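You operate a simulated robot arm through the tools that you are given. There is no shell and no other tool. Be economical: measure what you need, move in short steps, check, and stop when the job is done.

Carry out the task below with a simulated robot arm. There is one attempt and no reset: what you move stays moved.

JOB
Press the orange-beaded pull cord to switch it off. Put the green lantern on the long wooden counter. Put two of the black batteries from the high wooden shelf on the work top of the tall wooden shelving. Put the red pot on the white table away on the top of the wooden turntable. Stack the white paint tin marked "varnish" from the white table on top of the white paint tin marked "primer". Stack the tin marked "wood oil" from the white table on top of the tin that says "felt mops". Open the orange drawer, put the wooden knob on the white table away on the top of the low cabinet, then shut the drawer. Take the yellow-topped green pad and put it on the long dark bench. Take the tan-topped tin and leave it on the work top of the tall wooden shelving. Any order will do. Set down upright: green lantern, black battery, yellow-topped green pad.

It is judged by the outcome, as a careful person would: the job done as asked, and still so three seconds after it is handed in. It fails if anything else is knocked over, pushed out of place, dropped, spilled or broken.

ROBOT AND FRAMES
A 7-joint arm with a two-finger parallel gripper on a trunk, on a base that drives. Base frame: it is fixed to the floor where the robot stands at the start and does not move with it; the origin is under the middle of the robot, x ahead of it, y to its left, z up; the surface under the hand at the start is at about z = 0.8. Units: m, rad, N and s.
With the tool pointing down near the work surface it reaches from about 0.28 to 0.74 m from the robot's upright axis, wherever it stands. Its first joint turns from -2.007 to 2.007 rad. Places, roughly: black battery [1, 0, 1.75]; dated paint tin, grey tin, wood oil tin [-0.25, -1.5, 0.75]; green lantern (6x6x21 cm) [0.8, 0.1, 0.3]; long dark bench [-1.7, 0.3, 0.8]; long wooden counter [0.6, 0.3, 0.8]; orange drawer [-1.9, -0.5, 0.3]; orange-beaded pull cord [0.8, 0, 1.8]; red pot (6x6x5 cm) [-0.4, -1.7, 0.8]; tan-topped tin (6x6x3 cm) [0.2, -1.8, 0.8]; top of the low cabinet (25x39 cm) [-2, -0.52, 0.42]; top of the wooden turntable [-1.4, 0.6, 0.8]; white paint tin [-0.25, -1.75, 0.75]; wooden knob (4x4x4 cm) [-0.2, -1.2, 0.8]; work top of the tall wooden shelving [2.1, -1, 0.9]; yellow-topped green pad (4x5x4 cm) [0.2, -1.8, 0.8]. Payload 3.91 kg.
The tool frame sits at the grasp point between the pads (the TCP): z along the fingers, y along the line on which they close. The tips reach 0.03 m beyond it. Largest opening 0.11 m; finger width 0.02, thickness 0.01; the body of the gripper, 0.048 by 0.112 m, starts 0.055 m behind the TCP.
Orientation is that of the tool frame in the base frame, as a unit quaternion [w, x, y, z]. With the fingers straight down and closing along the base's y, the tool's x points along the base's -x, its y along +y and its z along -z.

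CONTROLS
- The arm moves only by the tool play_rows. Its argument "motion" is a list that holds one entry, the list of rows, each a list of 7 numbers: the gripper command, from -1 (shut) to 1 (fully open), values between in proportion, then the shift along the tool's x, y, z in m, then the turn, a rotation vector about the tool's x, y, z in rad. In form: [[[grip, dx, dy, dz, wx, wy, wz], ...]]. A call has 1 to 12 rows; each row shifts and turns the commanded pose from where the row before left it, along the tool's axes as they then stand. Each row takes 0.2 s and may step no farther than 0.05 m and 0.15 rad from the row before; otherwise, or with a gripper value out of range, the whole call is refused. A pose out of reach is approached as far as the arm can. The call stops where the force on the tool passes 40 N (or 10 N more than at its start, if that is more) or the arm is blocked; 0.2 s more then pass. The fingers move at their own pace (about 0.108 m/s each) and stop on an object; they squeeze with about 27 N. The grip force told is the motor's: it shows also when the fingers shut on nothing. Time passes only in rows, and 0.2 s behind the last, so rows that do not move let the fingers close. The reply holds the time, the measured pose of the TCP, the force on the tool along the base axes, the opening and the grip force, in the units named above and with some noise, with the torque about the TCP (base axes, N m) and any sound that the robot's microphone picked up.
- Cameras (640 x 400 px; columns grow to the right, rows downward): "scene" is now at [0.0439, 0.1525, 1.4222]; the picture's right is [0.01, -1.00, 0.00], its down [-0.17, -0.00, -0.99] and it looks along [0.99, 0.01, -0.17] (base axes); focal length 214 px, centre (320, 200). "wrist" rides on the gripper at [0.072, 0.017, -0.103] in the tool frame; the picture's right is [-0.23, 0.97, 0.00], its down [-0.76, -0.18, -0.62] and it looks along [-0.61, -0.14, 0.78] (tool axes); focal length 222 px, centre (320, 200). There is no depth. A picture from a camera that has moved, and an enlarged one, comes with that camera's place and axes in the base frame and with its lens. The place of the scene camera against the robot may be out by one fixed shift of up to 0.018 m in any direction.
- get_image(camera): a new picture of that camera. The clock stands still meanwhile.
- move_column(by): slides the trunk up (or, below 0, down) by that many m; the arm and the scene camera ride with it, the base frame stays. It gives what a move gives, with no picture.
- base_move(legs): drives the robot by 1 to 6 legs, each [ahead, turn to the left] in m and rad, along the robot's own axes; the way and the turn of a leg run together, so that a leg with both is an arc; at most 1.5 m and 3.142 rad a leg. The arm and the cameras ride along, it lands a little off, and it stops where it bumps. It gives what a move gives.
- head_to(pan, tilt): turns the head with the scene camera to pan (to the left, within 2.705 rad either way) and tilt (down, from -0.506 to 1.204), counted from straight ahead of the robot. It gives what a move gives.
- inspect(camera, box): a new picture of the part [left, top, right, bottom] of that camera's present view, enlarged. The clock stands still meanwhile.
- finish_job(): hands the job in; it is judged then, once.

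Work in short steps. Places have to be worked out from the pictures, the camera data and where the tool is seen: move nearer, look again, correct. Check each grasp and each placing, and mend what went wrong. You have 535 turns and 318 pictures in all, those below and enlarged ones among them. Open the gripper and draw the arm clear of the work before you hand the job in, unless the task says otherwise; then end with one line.

The tools are called as name(argument=value, ...) on one line, values as JSON. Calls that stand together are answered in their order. play_rows: Moves the arm, as the interface text tells. Its arguments: {"type":"object","properties":{"motion":{"type":"array"}},"required":["motion"]} The other tools are called the same way: move_column (by) slides the trunk up or down; base_move (legs) drives the base; head_to (pan, tilt) turns the head that bears the scene camera; get_image (camera) takes a picture; inspect (camera, box) takes an enlarged picture of a part of a camera's view; finish_job () hands the job in.

At the start:

```text
time: 0.0
eef_pos: [0.5129, 0.1497, 1.1503]
tcp_rot: [-0.001, 0.0, 1.0, 0.0]
wrist_force: [0.3, 0.6, -0.2]
wrist_torque: [0.03, -0.01, 0.02]
gripper_width: 0.1103
gripper_force: 0.0
trunk travel left (down, up): [-0.475, 0.515]
robot x, y, heading: [-0.0036, -0.0024, 0.005]
head pan, tilt: [0.01, 0.166]
```

scene: 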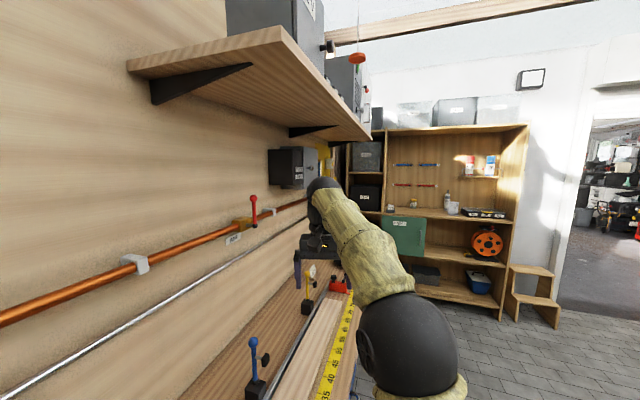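
wrist: 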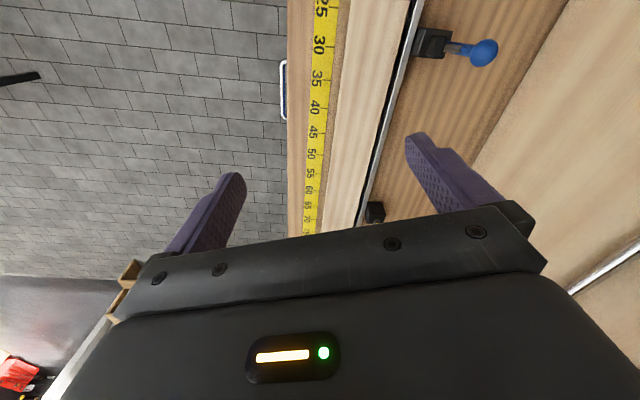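

I start by surveying the surroundings with the head.

head_to(pan=0.0, tilt=-0.35)

get_image(camera="scene")

head_to(pan=0.0, tilt=0.7)

get_image(camera="scene")

head_to(pan=-1.3, tilt=0.35)

get_image(camera="scene")

head_to(pan=-2.6, tilt=0.35)

get_image(camera="scene")

head_to(pan=2.6, tilt=0.35)

get_image(camera="scene")

```text
time: 0.9
eef_pos: [0.5136, 0.1495, 1.1489]
tcp_rot: [0.0, 0.001, 1.0, 0.0]
wrist_force: [-0.2, -0.5, -0.8]
wrist_torque: [0.02, 0.0, 0.04]
gripper_width: 0.11
gripper_force: 0.0
trunk travel left (down, up): [-0.475, 0.515]
robot x, y, heading: [-0.0022, 0.001, -0.001]
head pan, tilt: [0.0, -0.351]
```

```text
315 pictures are left
camera scene: at [0.027, 0.1515, 1.4668], right [0.0, -1.0, 0.0], down [0.34, 0.0, -0.94], along [0.94, 0.0, 0.34], focal length 214 px, centre (320, 200)
```

scene: 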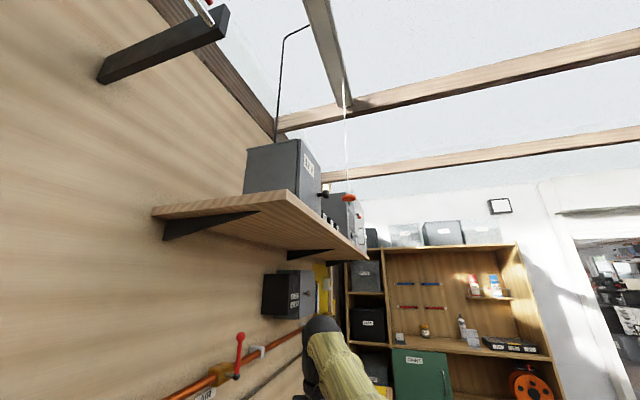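

```text
time: 2.2
eef_pos: [0.5126, 0.1493, 1.1497]
tcp_rot: [0.0, 0.0, 1.0, 0.0]
wrist_force: [-0.1, 0.1, -0.2]
wrist_torque: [-0.02, 0.01, 0.0]
gripper_width: 0.11
gripper_force: 0.1
trunk travel left (down, up): [-0.475, 0.515]
robot x, y, heading: [-0.0026, 0.0015, -0.002]
head pan, tilt: [0.0, 0.7]
```

```text
314 pictures are left
camera scene: at [0.036, 0.1515, 1.3736], right [0.0, -1.0, 0.0], down [-0.64, 0.0, -0.77], along [0.77, 0.0, -0.64], focal length 214 px, centre (320, 200)
```

scene: 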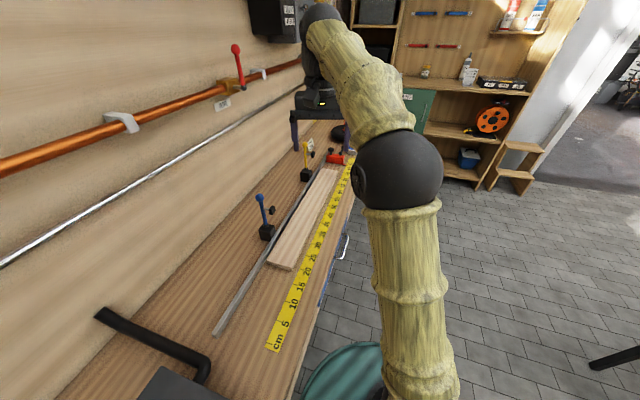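

```text
time: 3.7
eef_pos: [0.5134, 0.1499, 1.1502]
tcp_rot: [0.0, 0.0, 1.0, 0.0]
wrist_force: [-0.1, 0.5, -0.7]
wrist_torque: [0.0, -0.01, 0.01]
gripper_width: 0.1103
gripper_force: 0.2
trunk travel left (down, up): [-0.475, 0.515]
robot x, y, heading: [-0.0003, -0.0028, -0.004]
head pan, tilt: [-1.3, 0.351]
```

```text
313 pictures are left
camera scene: at [-0.024, 0.0618, 1.405], right [-0.96, -0.27, 0.0], down [-0.09, 0.33, -0.94], along [0.25, -0.9, -0.34], focal length 214 px, centre (320, 200)
```

scene: 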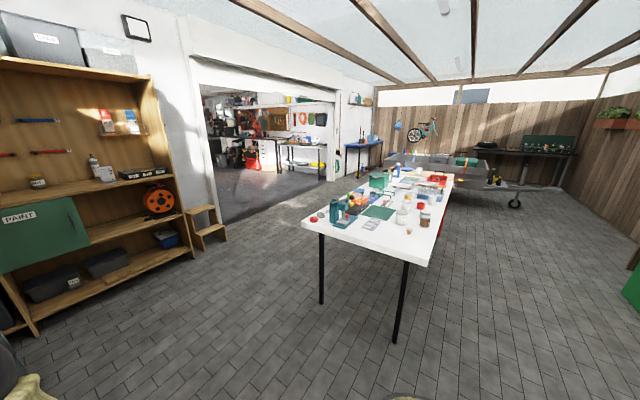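

```text
time: 5.2
eef_pos: [0.5135, 0.1508, 1.1505]
tcp_rot: [0.0, 0.0, 1.0, 0.0]
wrist_force: [-0.1, -0.7, 0.2]
wrist_torque: [0.0, 0.0, 0.0]
gripper_width: 0.11
gripper_force: 0.1
trunk travel left (down, up): [-0.475, 0.515]
robot x, y, heading: [0.0055, -0.0021, -0.002]
head pan, tilt: [-2.601, 0.351]
```

```text
312 pictures are left
camera scene: at [-0.1288, 0.1035, 1.405], right [-0.52, 0.86, 0.0], down [0.29, 0.18, -0.94], along [-0.8, -0.48, -0.34], focal length 214 px, centre (320, 200)
```

scene: 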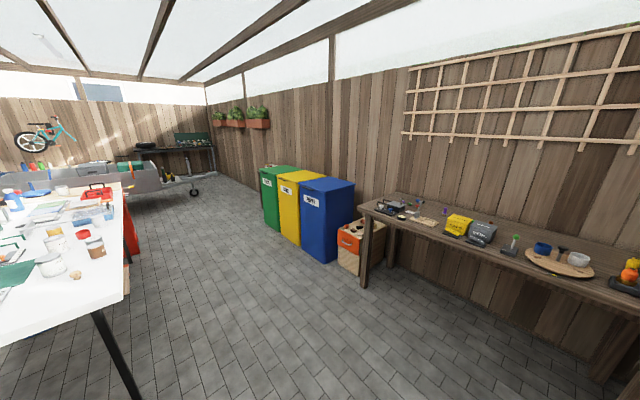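

```text
time: 9.2
eef_pos: [0.5128, 0.1498, 1.1499]
tcp_rot: [0.0, 0.0, 1.0, 0.001]
wrist_force: [0.6, -0.1, 1.0]
wrist_torque: [0.03, -0.01, -0.01]
gripper_width: 0.11
gripper_force: 0.0
trunk travel left (down, up): [-0.475, 0.515]
robot x, y, heading: [-0.0008, 0.0012, -0.006]
head pan, tilt: [2.601, 0.351]
```

```text
311 pictures are left
camera scene: at [-0.1288, 0.1995, 1.405], right [0.52, 0.86, 0.0], down [0.29, -0.18, -0.94], along [-0.8, 0.48, -0.34], focal length 214 px, centre (320, 200)
```

scene: 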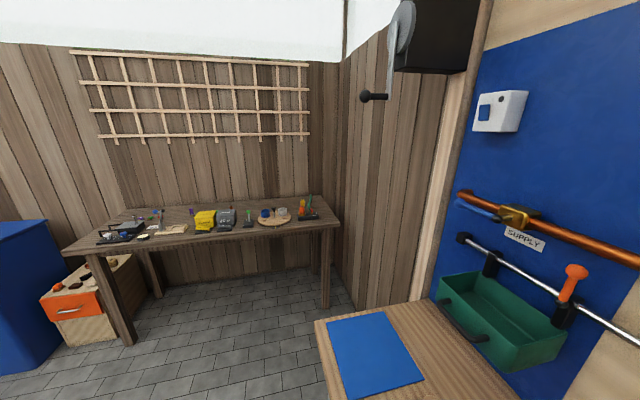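

The wall runs diagonally (heading about -0.45) and the high shelf hangs near the arm. I back off to get clear and look at the whole counter area.

base_move(legs=[[-0.6, 0.0]])

head_to(pan=0.0, tilt=0.5)

get_image(camera="scene")

move_column(by=0.5)

head_to(pan=0.0, tilt=0.0)

get_image(camera="scene")

```text
time: 13.2
eef_pos: [-0.0966, 0.151, 1.1494]
tcp_rot: [0.001, -0.002, 1.0, 0.0]
wrist_force: [-1.3, -0.1, 0.1]
wrist_torque: [0.02, 0.0, -0.02]
gripper_width: 0.1101
gripper_force: 0.1
trunk travel left (down, up): [-0.475, 0.515]
robot x, y, heading: [-0.6071, 0.0008, -0.001]
head pan, tilt: [2.601, 0.351]
```

```text
time: 15.5
eef_pos: [-0.0977, 0.1508, 1.1513]
tcp_rot: [0.0, -0.001, 1.0, 0.0]
wrist_force: [0.8, 0.0, 0.2]
wrist_torque: [-0.02, 0.03, 0.0]
gripper_width: 0.11
gripper_force: 0.0
trunk travel left (down, up): [-0.475, 0.515]
robot x, y, heading: [-0.6088, 0.0016, -0.004]
head pan, tilt: [0.0, 0.499]
```

```text
310 pictures are left
camera scene: at [-0.568, 0.1506, 1.3913], right [0.0, -1.0, 0.0], down [-0.48, 0.0, -0.88], along [0.88, 0.0, -0.48], focal length 214 px, centre (320, 200)
```

scene: 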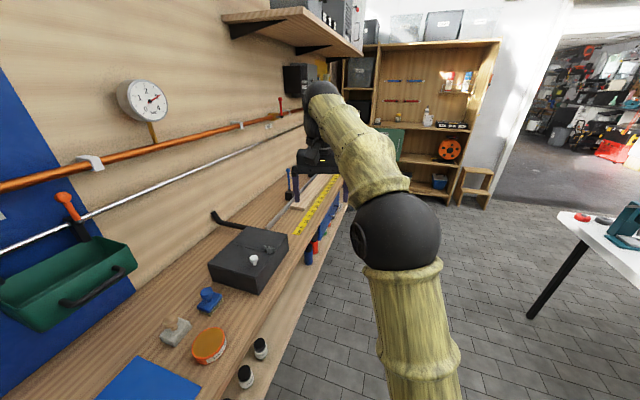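

```text
refused: 0.5 is not a number from -0.4 to 0.4
```

```text
time: 16.5
eef_pos: [-0.0967, 0.1505, 1.1494]
tcp_rot: [0.0, -0.002, 1.0, 0.0]
wrist_force: [0.1, 0.1, -0.3]
wrist_torque: [0.02, -0.04, 0.0]
gripper_width: 0.1102
gripper_force: 0.0
trunk travel left (down, up): [-0.475, 0.515]
robot x, y, heading: [-0.6111, -0.0012, 0.008]
head pan, tilt: [0.0, 0.0]
```

```text
309 pictures are left
camera scene: at [-0.5689, 0.1506, 1.4374], right [0.0, -1.0, 0.0], down [0.0, 0.0, -1.0], along [1.0, 0.0, 0.0], focal length 214 px, centre (320, 200)
```

scene: 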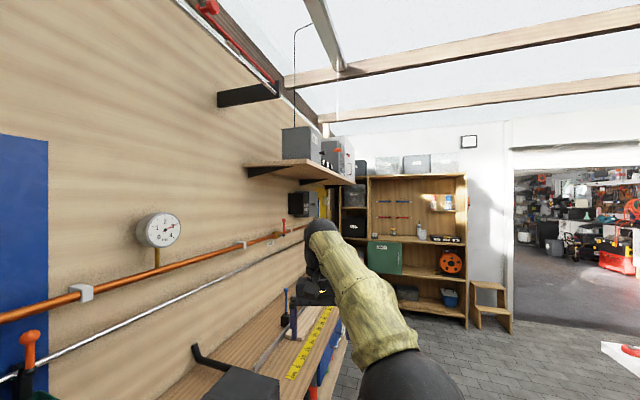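

Wall direction ≈ heading -0.34. I drive along the counter toward the shelf area and look.

base_move(legs=[[0, -0.34], [1.2, 0]])

head_to(pan=0.8, tilt=-0.2)

get_image(camera="scene")

head_to(pan=0.8, tilt=0.7)

get_image(camera="scene")

```text
time: 24.9
eef_pos: [1.0455, -0.391, 1.149]
tcp_rot: [0.0, 0.156, 0.988, 0.0]
wrist_force: [0.2, 0.4, -0.8]
wrist_torque: [-0.01, 0.0, 0.03]
gripper_width: 0.1102
gripper_force: 0.0
trunk travel left (down, up): [-0.475, 0.515]
robot x, y, heading: [0.5088, -0.3808, -0.31]
head pan, tilt: [0.0, 0.0]
```

```text
time: 26.1
eef_pos: [1.045, -0.3915, 1.149]
tcp_rot: [0.001, 0.155, 0.988, 0.0]
wrist_force: [0.1, -0.4, -0.6]
wrist_torque: [-0.02, -0.02, 0.01]
gripper_width: 0.1098
gripper_force: 0.2
trunk travel left (down, up): [-0.475, 0.515]
robot x, y, heading: [0.5078, -0.3744, -0.311]
head pan, tilt: [0.799, -0.201]
```

```text
308 pictures are left
camera scene: at [0.5852, -0.1755, 1.4549], right [0.47, -0.88, 0.0], down [0.18, 0.09, -0.98], along [0.87, 0.46, 0.2], focal length 214 px, centre (320, 200)
```

scene: 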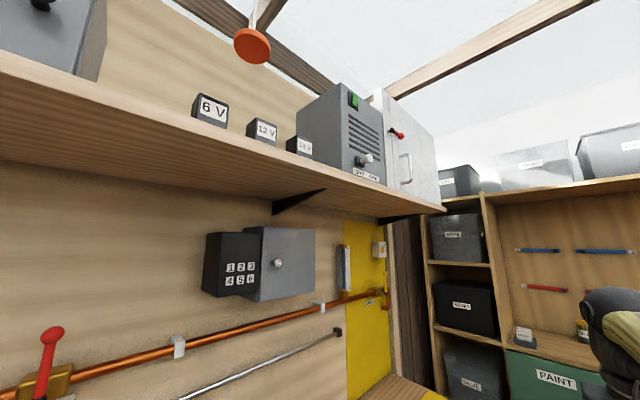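

```text
time: 27.2
eef_pos: [1.0461, -0.3926, 1.1486]
tcp_rot: [0.0, 0.155, 0.988, 0.0]
wrist_force: [0.1, 0.5, -0.3]
wrist_torque: [0.03, -0.02, -0.03]
gripper_width: 0.1098
gripper_force: 0.0
trunk travel left (down, up): [-0.475, 0.515]
robot x, y, heading: [0.5097, -0.3776, -0.313]
head pan, tilt: [0.799, 0.7]
```

```text
307 pictures are left
camera scene: at [0.5867, -0.1746, 1.3737], right [0.47, -0.88, 0.0], down [-0.57, -0.3, -0.77], along [0.68, 0.36, -0.64], focal length 214 px, centre (320, 200)
```

scene: 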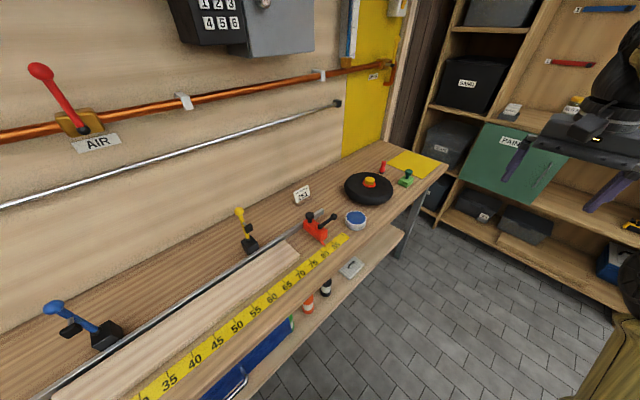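

Three black batteries (6 V, 12 V, ?V) stand on the shelf and the orange bead hangs in front. I back off a little and turn to face the wall.

base_move(legs=[[0.1, 0], [0, 1.53], [-0.2, 0]])

head_to(pan=0.0, tilt=-0.15)

get_image(camera="scene")

head_to(pan=0.0, tilt=0.9)

get_image(camera="scene")

```text
time: 35.3
eef_pos: [0.5656, -0.062, 1.15]
tcp_rot: [0.0, -0.579, 0.815, 0.0]
wrist_force: [-0.3, 0.7, 0.5]
wrist_torque: [-0.01, 0.0, -0.01]
gripper_width: 0.1102
gripper_force: 0.0
trunk travel left (down, up): [-0.475, 0.515]
robot x, y, heading: [0.5386, -0.5983, 1.239]
head pan, tilt: [0.799, 0.7]
```

```text
time: 36.5
eef_pos: [0.5632, -0.0637, 1.1502]
tcp_rot: [0.0, -0.579, 0.815, 0.0]
wrist_force: [0.1, 0.3, 0.1]
wrist_torque: [0.01, -0.03, -0.02]
gripper_width: 0.1098
gripper_force: 0.2
trunk travel left (down, up): [-0.475, 0.515]
robot x, y, heading: [0.5379, -0.5956, 1.241]
head pan, tilt: [0.0, -0.15]
```

```text
306 pictures are left
camera scene: at [0.4122, -0.5246, 1.4505], right [0.95, -0.32, 0.0], down [0.05, 0.14, -0.99], along [0.32, 0.94, 0.15], focal length 214 px, centre (320, 200)
```

scene: 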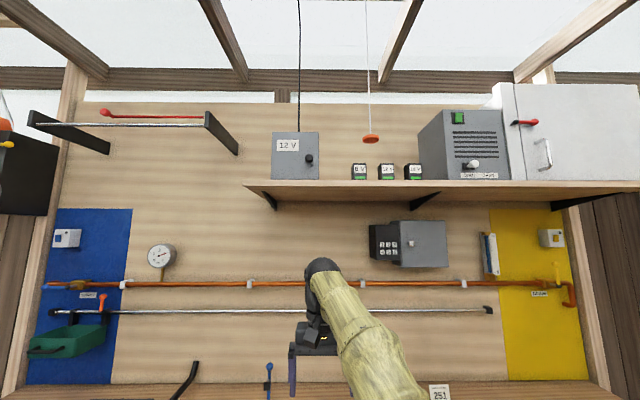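

```text
time: 37.8
eef_pos: [0.5642, -0.0638, 1.1495]
tcp_rot: [0.0, -0.58, 0.815, 0.0]
wrist_force: [-0.4, 0.0, 0.0]
wrist_torque: [-0.01, 0.01, 0.03]
gripper_width: 0.1098
gripper_force: 0.0
trunk travel left (down, up): [-0.475, 0.515]
robot x, y, heading: [0.5381, -0.5996, 1.237]
head pan, tilt: [0.0, 0.901]
```

```text
305 pictures are left
camera scene: at [0.4091, -0.5339, 1.3575], right [0.95, -0.32, 0.0], down [-0.25, -0.74, -0.62], along [0.2, 0.59, -0.78], focal length 214 px, centre (320, 200)
```

scene: 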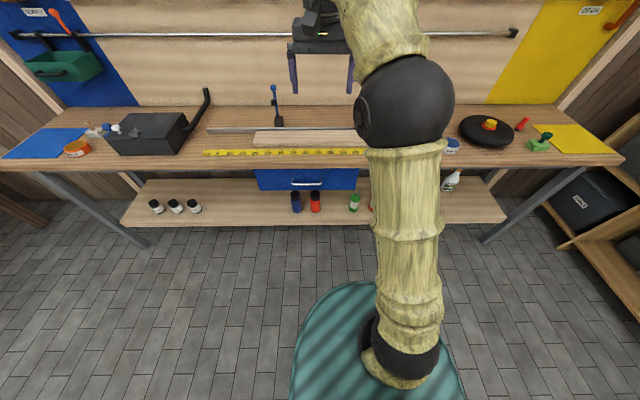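

The view is now square to the wall. I zoom in on the lower shelf and the batteries.

inspect(camera="scene", box=[240, 140, 520, 230])

head_to(pan=0.0, tilt=-0.15)

inspect(camera="scene", box=[260, 110, 480, 210])

```text
2.29 times, centred on (380, 185) of scene
camera zoom: at [0.4091, -0.5339, 1.3575], right [0.95, -0.32, 0.0], down [-0.25, -0.74, -0.62], along [0.2, 0.59, -0.78], focal length 490 px, centre (183, 234)
```

zoom: 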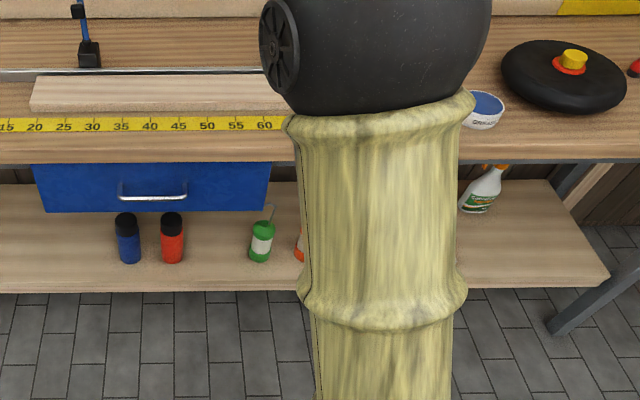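

```text
time: 39.1
eef_pos: [0.5638, -0.0626, 1.1505]
tcp_rot: [0.0, -0.58, 0.814, 0.0]
wrist_force: [0.0, 0.2, -0.1]
wrist_torque: [-0.02, 0.02, 0.02]
gripper_width: 0.1096
gripper_force: 0.1
trunk travel left (down, up): [-0.475, 0.515]
robot x, y, heading: [0.5381, -0.6003, 1.238]
head pan, tilt: [0.0, -0.15]
```

```text
2.91 times, centred on (370, 160) of scene
camera zoom: at [0.4123, -0.5246, 1.4505], right [0.95, -0.32, 0.0], down [0.05, 0.14, -0.99], along [0.32, 0.94, 0.15], focal length 624 px, centre (174, 316)
```

zoom: 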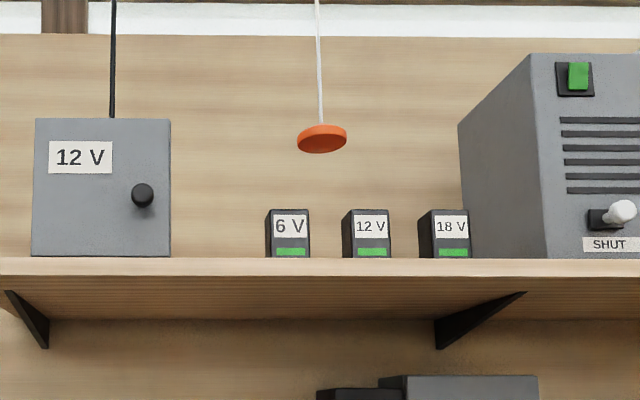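

Triangulating: batteries near (0.76,0.09,1.65), bead near (0.77,0.03,1.74), straight ahead of the robot. I raise the trunk and tilt the tool to horizontal, drawing back slightly.

play_rows(motion=[[[1, 0, 0, 0, 0, -0.143, 0], [1, 0, 0, 0, 0, -0.143, 0], [1, 0, 0, 0, 0, -0.143, 0], [1, 0, 0, 0, 0, -0.143, 0], [1, 0, 0, 0, 0, -0.143, 0], [1, 0, 0, 0, 0, -0.143, 0], [1, 0, 0, 0, 0, -0.143, 0], [1, 0, 0, 0, 0, -0.143, 0], [1, 0, 0, 0, 0, -0.143, 0], [1, 0, 0, 0, 0, -0.143, 0], [1, 0, 0, 0, 0, -0.14, 0]]])

get_image(camera="scene")

get_image(camera="wrist")

```text
time: 41.5
eef_pos: [0.5635, -0.0619, 1.1496]
tcp_rot: [0.576, -0.41, 0.576, 0.411]
wrist_force: [0.4, -0.6, -0.5]
wrist_torque: [0.0, -0.03, 0.0]
gripper_width: 0.1101
gripper_force: 0.0
trunk travel left (down, up): [-0.475, 0.515]
robot x, y, heading: [0.5355, -0.5984, 1.242]
head pan, tilt: [0.0, -0.15]
```

```text
302 pictures are left
camera scene: at [0.4123, -0.5246, 1.4506], right [0.95, -0.32, 0.0], down [0.05, 0.14, -0.99], along [0.32, 0.94, 0.15], focal length 214 px, centre (320, 200)
```

scene: 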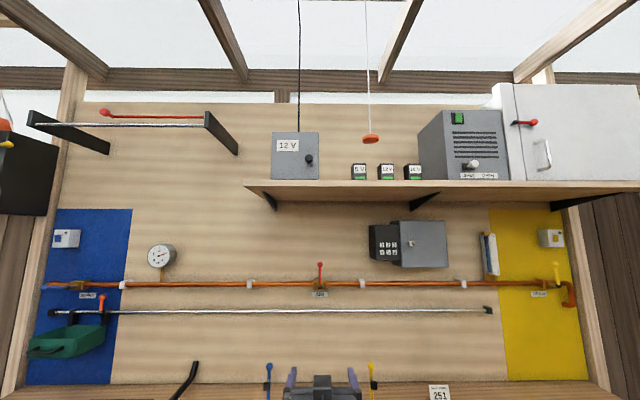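

```text
301 pictures are left
camera wrist: at [0.5141, -0.154, 1.0773], right [-0.92, 0.32, 0.23], down [-0.04, -0.65, 0.76], along [0.39, 0.69, 0.61], focal length 222 px, centre (320, 200)
```

wrist: 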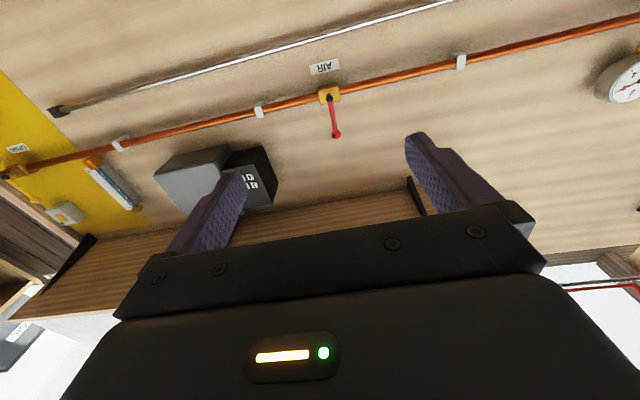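

Tool is horizontal. Raise trunk by 0.4.

move_column(by=0.4)

head_to(pan=0.0, tilt=0.2)

get_image(camera="scene")

get_image(camera="wrist")

```text
time: 45.3
eef_pos: [0.5627, -0.0624, 1.55]
tcp_rot: [0.575, -0.411, 0.577, 0.41]
wrist_force: [0.7, -1.2, -0.7]
wrist_torque: [0.01, 0.01, 0.0]
gripper_width: 0.1099
gripper_force: 0.0
trunk travel left (down, up): [-0.875, 0.115]
robot x, y, heading: [0.5417, -0.5948, 1.244]
head pan, tilt: [0.0, -0.15]
```

```text
time: 46.1
eef_pos: [0.5638, -0.0623, 1.5499]
tcp_rot: [0.576, -0.41, 0.577, 0.409]
wrist_force: [-0.7, -0.6, -0.6]
wrist_torque: [0.02, 0.01, -0.01]
gripper_width: 0.1098
gripper_force: 0.1
trunk travel left (down, up): [-0.875, 0.115]
robot x, y, heading: [0.5385, -0.5984, 1.241]
head pan, tilt: [0.0, 0.201]
```

```text
300 pictures are left
camera scene: at [0.4148, -0.5173, 1.8191], right [0.95, -0.32, 0.0], down [-0.06, -0.19, -0.98], along [0.32, 0.93, -0.2], focal length 214 px, centre (320, 200)
```

scene: 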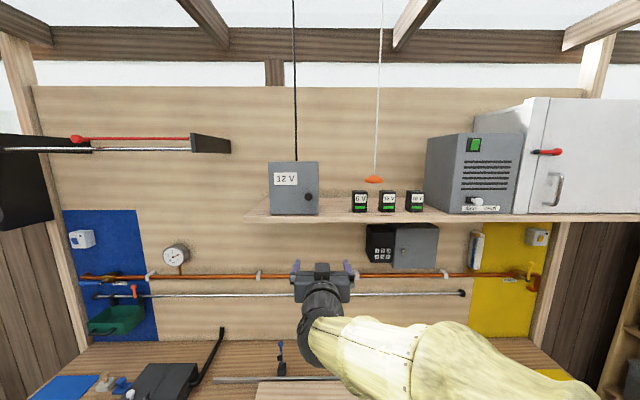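

```text
299 pictures are left
camera wrist: at [0.5141, -0.1541, 1.4774], right [-0.92, 0.32, 0.23], down [-0.04, -0.65, 0.76], along [0.39, 0.69, 0.61], focal length 222 px, centre (320, 200)
```

wrist: 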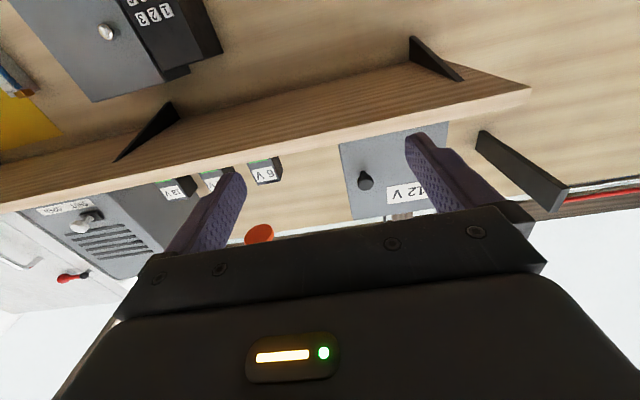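

Good view from above. Zoom on batteries and bead for precision.

inspect(camera="scene", box=[320, 150, 460, 230])

```text
4.57 times, centred on (390, 190) of scene
camera zoom: at [0.4148, -0.5173, 1.8191], right [0.95, -0.32, 0.0], down [-0.06, -0.19, -0.98], along [0.32, 0.93, -0.2], focal length 980 px, centre (0, 246)
```

zoom: 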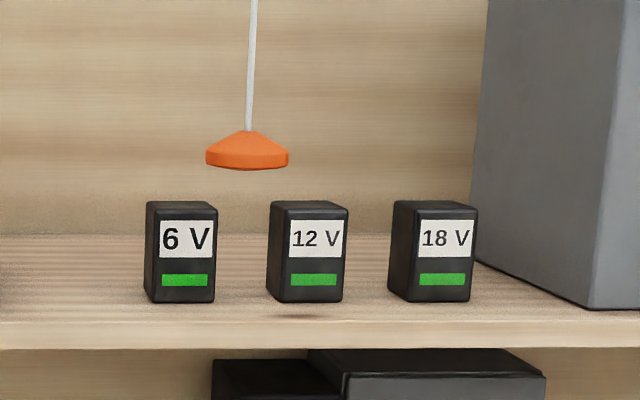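

Bead ≈ 0.683 m ahead, 0.02 m right, z 1.749 (in front of shelf edge at 0.724). I move the hand up and sideways to line up short of it.

play_rows(motion=[[[1, -0.04, -0.028, 0, 0, 0, 0], [1, -0.04, -0.028, 0, 0, 0, 0], [1, -0.04, -0.028, 0, 0, 0, 0], [1, -0.04, -0.028, 0, 0, 0, 0], [1, -0.036, -0.029, 0, 0, 0, 0], [1, 0, -0.029, 0.03, 0, 0, 0]]])

get_image(camera="scene")

get_image(camera="wrist")

```text
time: 47.5
eef_pos: [0.7357, -0.0834, 1.7425]
tcp_rot: [0.576, -0.411, 0.577, 0.409]
wrist_force: [0.4, 0.7, 0.3]
wrist_torque: [-0.01, 0.02, -0.02]
gripper_width: 0.11
gripper_force: 0.0
trunk travel left (down, up): [-0.875, 0.115]
robot x, y, heading: [0.5358, -0.5971, 1.242]
head pan, tilt: [0.0, 0.201]
```

```text
297 pictures are left
camera scene: at [0.4157, -0.5143, 1.8188], right [0.95, -0.32, 0.0], down [-0.07, -0.19, -0.98], along [0.32, 0.93, -0.2], focal length 214 px, centre (320, 200)
```

scene: 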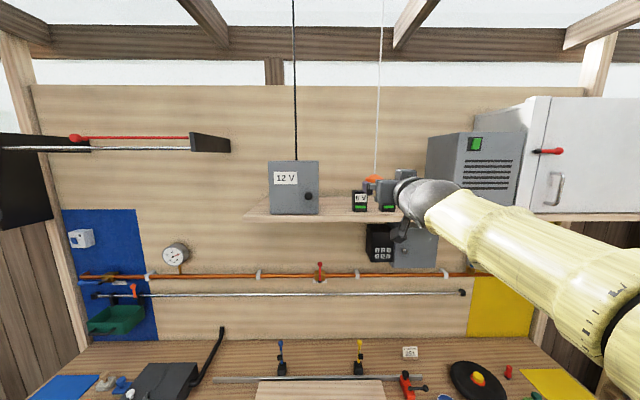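

```text
296 pictures are left
camera wrist: at [0.6853, -0.1752, 1.6709], right [-0.92, 0.32, 0.23], down [-0.04, -0.65, 0.76], along [0.39, 0.69, 0.61], focal length 222 px, centre (320, 200)
```

wrist: 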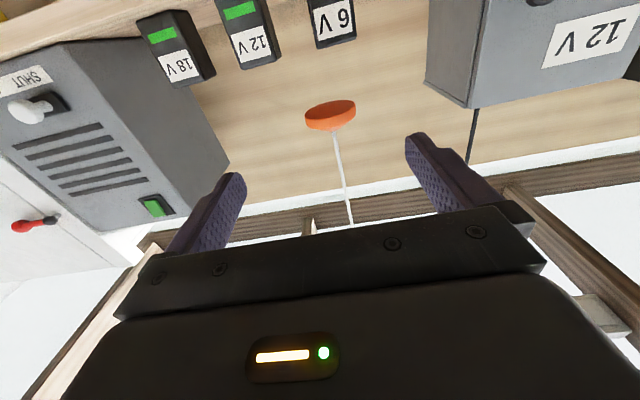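

The wrist view puts the bead about 1 cm left of the tool line, height matches. Advance 0.13 m and close.

play_rows(motion=[[[1, 0, 0.008, 0.04, 0, 0, 0], [1, 0, 0, 0.045, 0, 0, 0], [1, 0, 0, 0.045, 0, 0, 0]]])

get_image(camera="wrist")

```text
time: 48.4
eef_pos: [0.772, 0.0298, 1.7364]
tcp_rot: [0.598, -0.451, 0.557, 0.358]
wrist_force: [0.5, 1.5, -0.1]
wrist_torque: [0.01, 0.18, -0.06]
gripper_width: 0.11
gripper_force: 0.0
out of reach, approached as far as the arm can: row 2
trunk travel left (down, up): [-0.875, 0.115]
robot x, y, heading: [0.5361, -0.5959, 1.245]
head pan, tilt: [0.0, 0.201]
```

```text
295 pictures are left
camera wrist: at [0.7295, -0.0667, 1.6648], right [-0.93, 0.35, 0.09], down [-0.14, -0.59, 0.8], along [0.33, 0.73, 0.6], focal length 222 px, centre (320, 200)
```

wrist: 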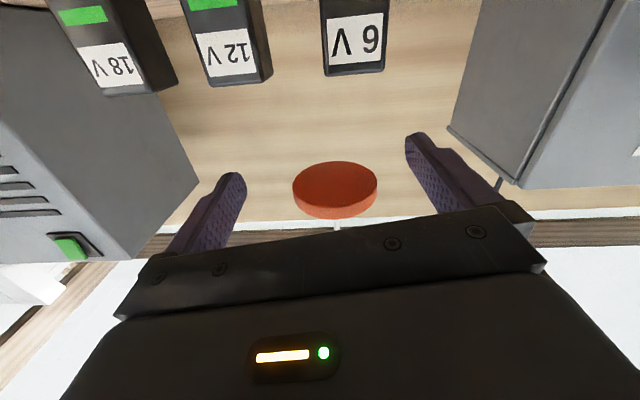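

At reach limit but bead lies between the fingers. Close the gripper.

play_rows(motion=[[[0, 0, 0, 0, 0, 0, 0], [-0.5, 0, 0, 0, 0, 0, 0], [-1, 0, 0, 0, 0, 0, 0], [-1, 0, 0, 0, 0, 0, 0]]])

get_image(camera="wrist")

```text
time: 49.4
eef_pos: [0.7613, 0.0207, 1.7457]
tcp_rot: [0.577, -0.41, 0.575, 0.411]
wrist_force: [-15.1, -9.5, 1.6]
wrist_torque: [0.34, 0.28, 0.55]
gripper_width: 0.052
gripper_force: 44.9
trunk travel left (down, up): [-0.875, 0.115]
robot x, y, heading: [0.5373, -0.597, 1.248]
head pan, tilt: [0.0, 0.201]
```

```text
294 pictures are left
camera wrist: at [0.711, -0.0706, 1.6734], right [-0.92, 0.32, 0.23], down [-0.04, -0.65, 0.76], along [0.39, 0.69, 0.61], focal length 222 px, centre (320, 200)
```

wrist: 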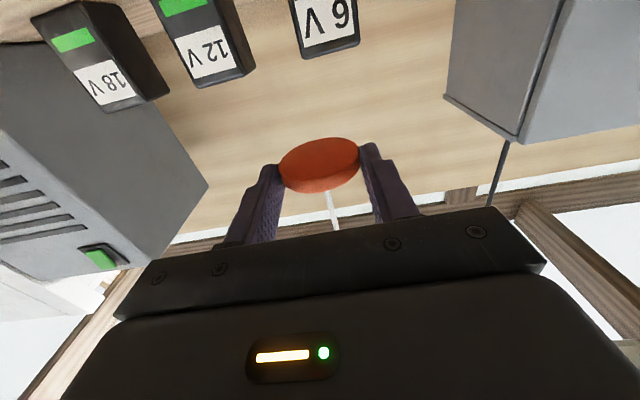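

Bead gripped (width 0.052). Pull down in small steps.

play_rows(motion=[[[-1, 0.01, 0, 0, 0, 0, 0], [-1, 0.01, 0, 0, 0, 0, 0], [-1, 0.01, 0, 0, 0, 0, 0]]])

get_image(camera="wrist")

```text
time: 50.1
eef_pos: [0.7605, 0.0214, 1.721]
tcp_rot: [0.578, -0.409, 0.574, 0.411]
wrist_force: [-11.3, -5.6, 20.0]
wrist_torque: [0.32, 0.1, 0.77]
gripper_width: 0.0518
gripper_force: 45.2
trunk travel left (down, up): [-0.875, 0.115]
robot x, y, heading: [0.5394, -0.5977, 1.238]
head pan, tilt: [0.0, 0.201]
heard: click
```

```text
293 pictures are left
camera wrist: at [0.7109, -0.07, 1.6473], right [-0.92, 0.32, 0.23], down [-0.04, -0.65, 0.76], along [0.39, 0.69, 0.61], focal length 222 px, centre (320, 200)
```

wrist: 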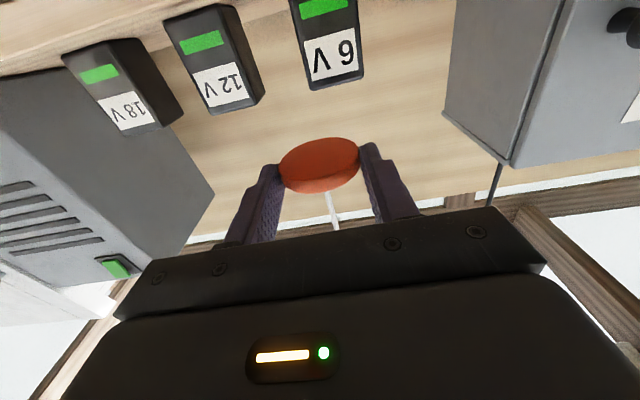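

Click heard. Ease back up, release and withdraw.

play_rows(motion=[[[-1, -0.012, 0, 0, 0, 0, 0], [-1, -0.012, 0, 0, 0, 0, 0], [0, 0, 0, 0, 0, 0, 0], [1, 0, 0, 0, 0, 0, 0], [1, 0, 0, 0, 0, 0, 0], [1, 0, 0, -0.04, 0, 0, 0], [1, 0, 0, -0.04, 0, 0, 0], [1, 0, 0, -0.04, 0, 0, 0]]])

get_image(camera="wrist")

get_image(camera="scene")

```text
time: 52.0
eef_pos: [0.7267, -0.0921, 1.7396]
tcp_rot: [0.577, -0.409, 0.575, 0.41]
wrist_force: [-0.4, -0.2, 0.1]
wrist_torque: [-0.02, 0.02, 0.02]
gripper_width: 0.11
gripper_force: 0.1
trunk travel left (down, up): [-0.875, 0.115]
robot x, y, heading: [0.5373, -0.5992, 1.235]
head pan, tilt: [0.0, 0.201]
```

```text
292 pictures are left
camera wrist: at [0.6764, -0.1829, 1.6669], right [-0.92, 0.32, 0.23], down [-0.04, -0.65, 0.76], along [0.39, 0.69, 0.61], focal length 222 px, centre (320, 200)
```

wrist: 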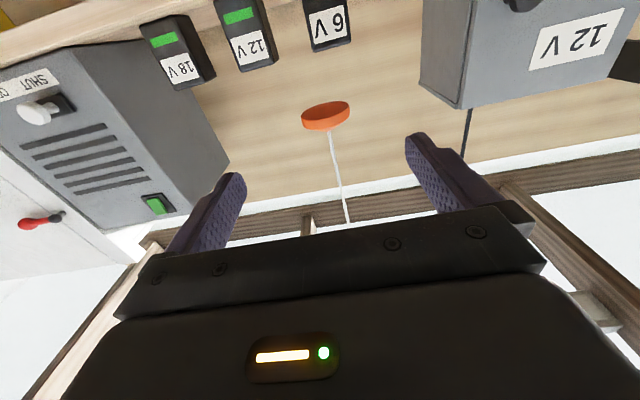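

```text
291 pictures are left
camera scene: at [0.4135, -0.5207, 1.8191], right [0.95, -0.32, 0.0], down [-0.06, -0.19, -0.98], along [0.32, 0.93, -0.2], focal length 214 px, centre (320, 200)
```

scene: 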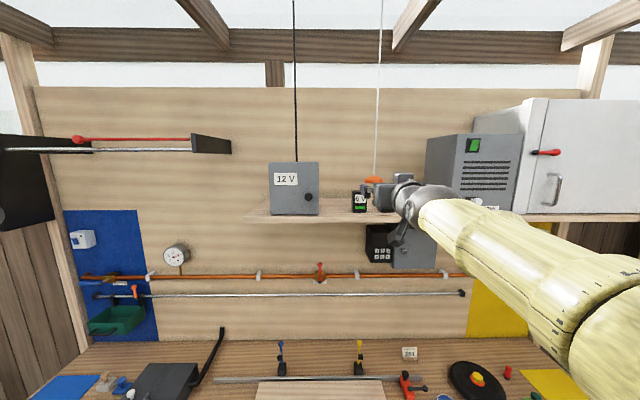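

The bead is back at rest with a click heard. Now pull the hand back and drive forward 0.15 m for the batteries.

play_rows(motion=[[[1, 0.02, 0, -0.04, 0, 0, 0], [0.5, 0.02, 0, -0.04, 0, 0, 0], [0.5, 0.02, 0, -0.04, 0, 0, 0], [0.5, 0.023, 0, 0, 0, 0, 0]]])

base_move(legs=[[0.15, 0]])

get_image(camera="wrist")

get_image(camera="scene")

```text
time: 53.0
eef_pos: [0.7101, -0.131, 1.6733]
tcp_rot: [0.575, -0.411, 0.577, 0.409]
wrist_force: [0.1, -0.3, -0.2]
wrist_torque: [-0.02, 0.04, 0.02]
gripper_width: 0.0825
gripper_force: 0.1
out of reach, approached as far as the arm can: row 2, 3
trunk travel left (down, up): [-0.875, 0.115]
robot x, y, heading: [0.5376, -0.5962, 1.239]
head pan, tilt: [0.0, 0.201]
```

```text
time: 54.5
eef_pos: [0.7619, 0.0144, 1.674]
tcp_rot: [0.576, -0.409, 0.577, 0.409]
wrist_force: [0.3, 0.2, 0.3]
wrist_torque: [0.02, 0.01, -0.02]
gripper_width: 0.0825
gripper_force: 0.0
trunk travel left (down, up): [-0.875, 0.115]
robot x, y, heading: [0.5892, -0.4528, 1.241]
head pan, tilt: [0.0, 0.201]
```

```text
290 pictures are left
camera wrist: at [0.7106, -0.0784, 1.6015], right [-0.92, 0.32, 0.23], down [-0.04, -0.65, 0.76], along [0.39, 0.69, 0.61], focal length 222 px, centre (320, 200)
```

wrist: 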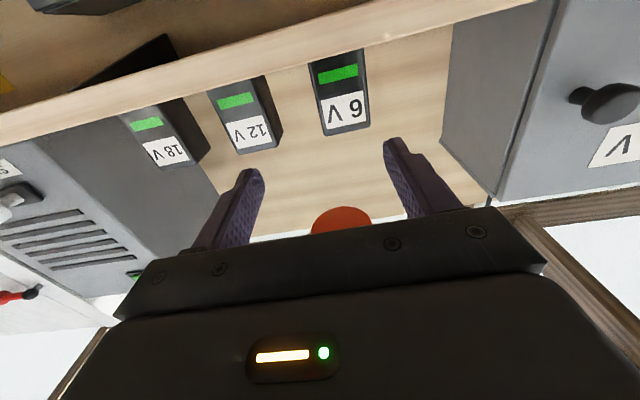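

```text
289 pictures are left
camera scene: at [0.4649, -0.3719, 1.819], right [0.95, -0.33, 0.0], down [-0.06, -0.19, -0.98], along [0.32, 0.93, -0.2], focal length 214 px, centre (320, 200)
```

scene: 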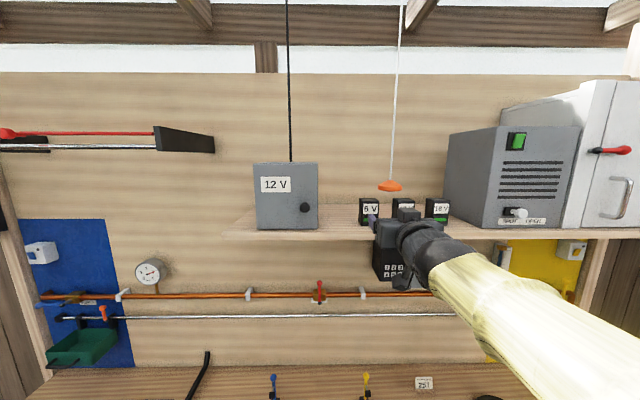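

6 V battery is ~2–2.5 cm left of the tool line. Shift left and slightly down, go a bit closer and re-check.

play_rows(motion=[[[0.5, 0.007, 0.022, 0.02, 0, 0, 0], [0.5, 0.007, 0, 0.03, 0, 0, 0]]])

get_image(camera="wrist")

inspect(camera="scene", box=[330, 170, 490, 270])

```text
time: 55.1
eef_pos: [0.7607, 0.0677, 1.6613]
tcp_rot: [0.575, -0.41, 0.577, 0.41]
wrist_force: [0.5, -0.1, 0.4]
wrist_torque: [0.02, 0.0, 0.05]
gripper_width: 0.0824
gripper_force: 0.0
trunk travel left (down, up): [-0.875, 0.115]
robot x, y, heading: [0.5892, -0.4493, 1.239]
head pan, tilt: [0.0, 0.201]
```

```text
288 pictures are left
camera wrist: at [0.7101, -0.0233, 1.5883], right [-0.92, 0.32, 0.23], down [-0.03, -0.64, 0.76], along [0.39, 0.69, 0.6], focal length 222 px, centre (320, 200)
```

wrist: 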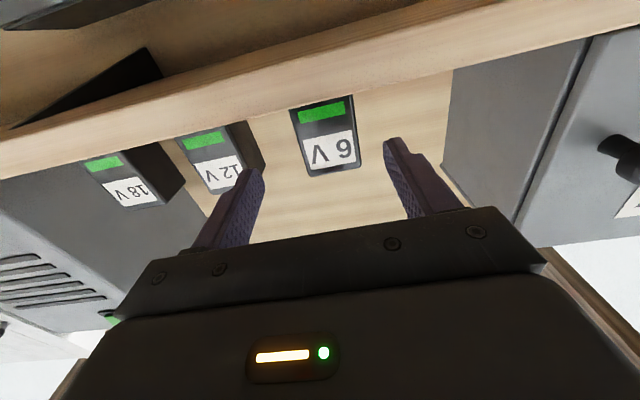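

```text
4.00 times, centred on (410, 220) of scene
camera zoom: at [0.4674, -0.3712, 1.8191], right [0.95, -0.33, 0.0], down [-0.07, -0.19, -0.98], along [0.32, 0.93, -0.2], focal length 858 px, centre (-40, 120)
```

zoom: 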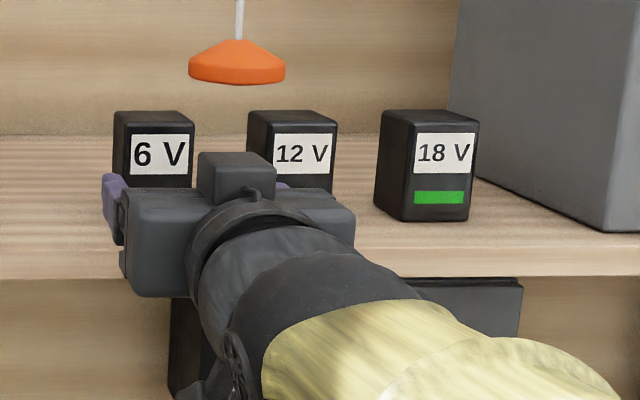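

Aligned to within ~1 cm; shift left 8 mm and advance 0.1 m to straddle the 6 V battery.

play_rows(motion=[[[0.5, 0, 0.008, 0.03, 0, 0, 0], [0.5, 0, 0, 0.035, 0, 0, 0], [0.5, 0, 0, 0.035, 0, 0, 0]]])

get_image(camera="wrist")

inspect(camera="scene", box=[330, 170, 490, 270])

```text
time: 55.9
eef_pos: [0.7819, 0.1655, 1.6586]
tcp_rot: [0.575, -0.41, 0.578, 0.409]
wrist_force: [0.1, 0.7, -0.9]
wrist_torque: [0.02, -0.03, 0.0]
gripper_width: 0.0823
gripper_force: 0.0
trunk travel left (down, up): [-0.875, 0.115]
robot x, y, heading: [0.5847, -0.4531, 1.236]
head pan, tilt: [0.0, 0.201]
```

```text
286 pictures are left
camera wrist: at [0.7324, 0.0744, 1.5862], right [-0.92, 0.32, 0.23], down [-0.04, -0.64, 0.76], along [0.39, 0.69, 0.6], focal length 222 px, centre (320, 200)
```

wrist: 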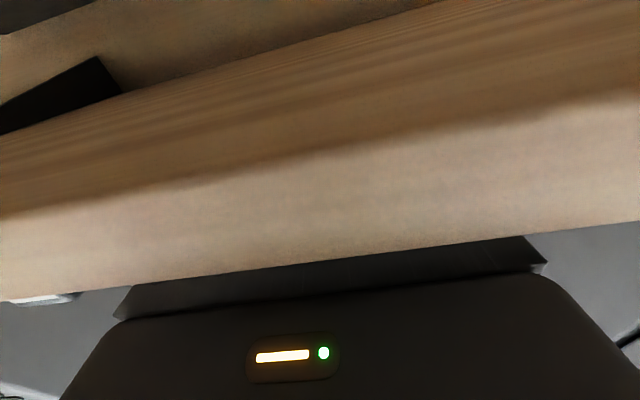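

```text
4.00 times, centred on (410, 220) of scene
camera zoom: at [0.4656, -0.3697, 1.8189], right [0.95, -0.33, 0.0], down [-0.07, -0.19, -0.98], along [0.32, 0.93, -0.2], focal length 858 px, centre (-40, 120)
```

zoom: 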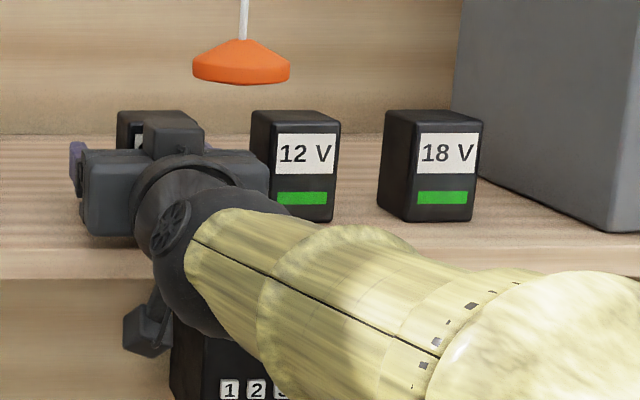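

Straddling the battery. Close the gripper.

play_rows(motion=[[[0, 0, 0, 0, 0, 0, 0], [-1, 0, 0, 0, 0, 0, 0], [-1, 0, 0, 0, 0, 0, 0], [-1, 0, 0, 0, 0, 0, 0]]])

inspect(camera="scene", box=[330, 170, 490, 270])

```text
time: 56.9
eef_pos: [0.7821, 0.1629, 1.6606]
tcp_rot: [0.576, -0.41, 0.576, 0.41]
wrist_force: [1.0, 1.5, 6.7]
wrist_torque: [0.04, 0.1, -0.02]
gripper_width: 0.0498
gripper_force: 27.0
trunk travel left (down, up): [-0.875, 0.115]
robot x, y, heading: [0.5869, -0.4485, 1.242]
head pan, tilt: [0.0, 0.201]
```

```text
4.00 times, centred on (410, 220) of scene
camera zoom: at [0.4648, -0.3728, 1.8191], right [0.95, -0.33, 0.0], down [-0.06, -0.19, -0.98], along [0.32, 0.93, -0.2], focal length 858 px, centre (-40, 120)
```

zoom: 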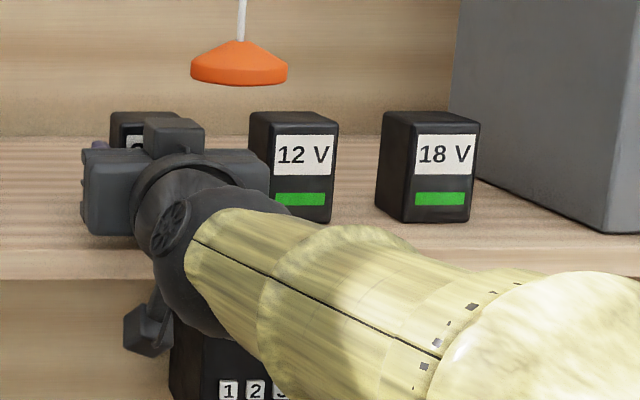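

Gripped (0.050). Lift 1.5 cm and draw straight back.

play_rows(motion=[[[-1, -0.008, 0, 0, 0, 0, 0], [-1, -0.008, 0, 0, 0, 0, 0], [-1, 0, 0, -0.03, 0, 0, 0], [-1, 0, 0, -0.04, 0, 0, 0], [-1, 0, 0, -0.04, 0, 0, 0]]])

get_image(camera="scene")

get_image(camera="wrist")

```text
time: 58.1
eef_pos: [0.7424, 0.0551, 1.6773]
tcp_rot: [0.576, -0.41, 0.576, 0.41]
wrist_force: [0.2, -0.4, -1.9]
wrist_torque: [0.03, 0.0, 0.02]
gripper_width: 0.05
gripper_force: 27.1
trunk travel left (down, up): [-0.875, 0.115]
robot x, y, heading: [0.5875, -0.45, 1.239]
head pan, tilt: [0.0, 0.201]
```

```text
283 pictures are left
camera scene: at [0.4639, -0.3754, 1.8191], right [0.95, -0.33, 0.0], down [-0.06, -0.19, -0.98], along [0.32, 0.93, -0.2], focal length 214 px, centre (320, 200)
```

scene: 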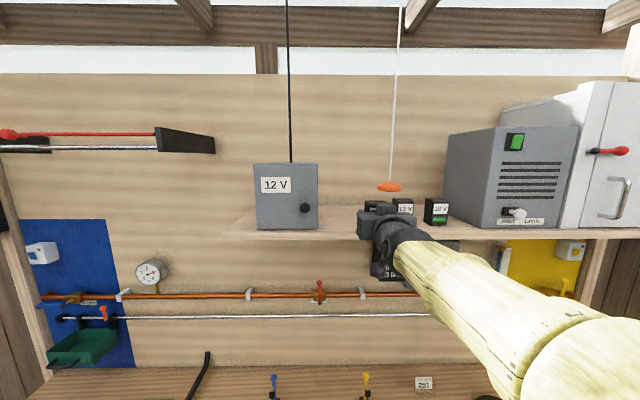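

```text
282 pictures are left
camera wrist: at [0.6915, -0.0365, 1.6048], right [-0.92, 0.32, 0.23], down [-0.04, -0.65, 0.76], along [0.39, 0.69, 0.61], focal length 222 px, centre (320, 200)
```

wrist: 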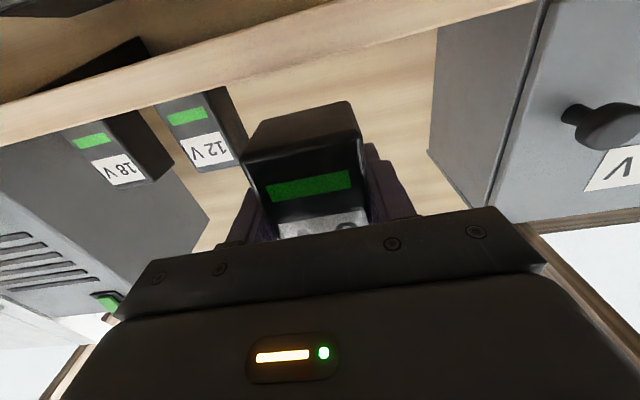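

Battery held upright. Back off, turn toward the shelving on the right, lower trunk and look.

base_move(legs=[[-0.25, 0], [0, -1.4]])

move_column(by=-0.4)

head_to(pan=0.0, tilt=0.2)

get_image(camera="scene")

```text
time: 65.1
eef_pos: [1.035, -0.7632, 1.6755]
tcp_rot: [0.703, 0.065, 0.705, -0.065]
wrist_force: [-0.1, 0.4, -1.9]
wrist_torque: [-0.03, -0.02, -0.02]
gripper_width: 0.0498
gripper_force: 26.4
trunk travel left (down, up): [-0.875, 0.115]
robot x, y, heading: [0.5084, -0.6863, -0.18]
head pan, tilt: [0.0, 0.201]
```

```text
time: 69.0
eef_pos: [1.0344, -0.7629, 1.2772]
tcp_rot: [0.704, 0.064, 0.705, -0.064]
wrist_force: [-0.5, 0.1, -2.5]
wrist_torque: [-0.02, -0.02, -0.01]
gripper_width: 0.0498
gripper_force: 27.1
trunk travel left (down, up): [-0.475, 0.515]
robot x, y, heading: [0.5091, -0.6895, -0.176]
head pan, tilt: [0.0, 0.201]
```

```text
time: 69.6
eef_pos: [1.0355, -0.7632, 1.2769]
tcp_rot: [0.704, 0.064, 0.705, -0.064]
wrist_force: [0.7, -0.2, -2.2]
wrist_torque: [0.0, 0.01, -0.01]
gripper_width: 0.0496
gripper_force: 27.9
trunk travel left (down, up): [-0.475, 0.515]
robot x, y, heading: [0.5071, -0.6895, -0.175]
head pan, tilt: [0.0, 0.201]
```

```text
281 pictures are left
camera scene: at [0.5777, -0.5443, 1.419], right [-0.18, -0.98, 0.0], down [-0.2, 0.04, -0.98], along [0.96, -0.17, -0.2], focal length 214 px, centre (320, 200)
```

scene: 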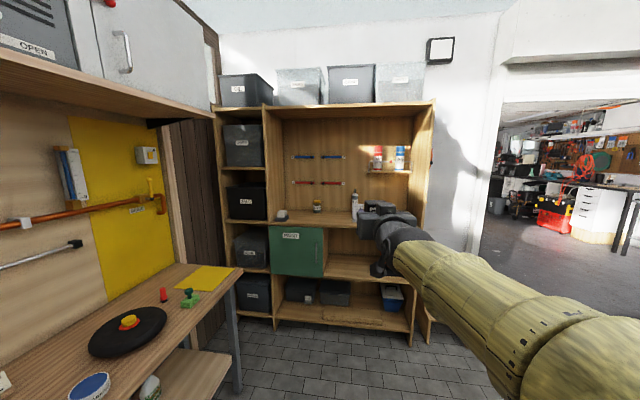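

Zoom to the work top to see free space.

inspect(camera="scene", box=[210, 130, 440, 270])

```text
2.78 times, centred on (325, 200) of scene
camera zoom: at [0.5777, -0.5443, 1.419], right [-0.18, -0.98, 0.0], down [-0.2, 0.04, -0.98], along [0.96, -0.17, -0.2], focal length 597 px, centre (306, 200)
```

zoom: 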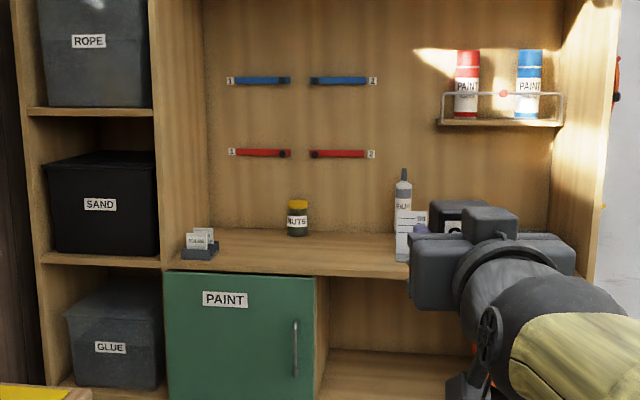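

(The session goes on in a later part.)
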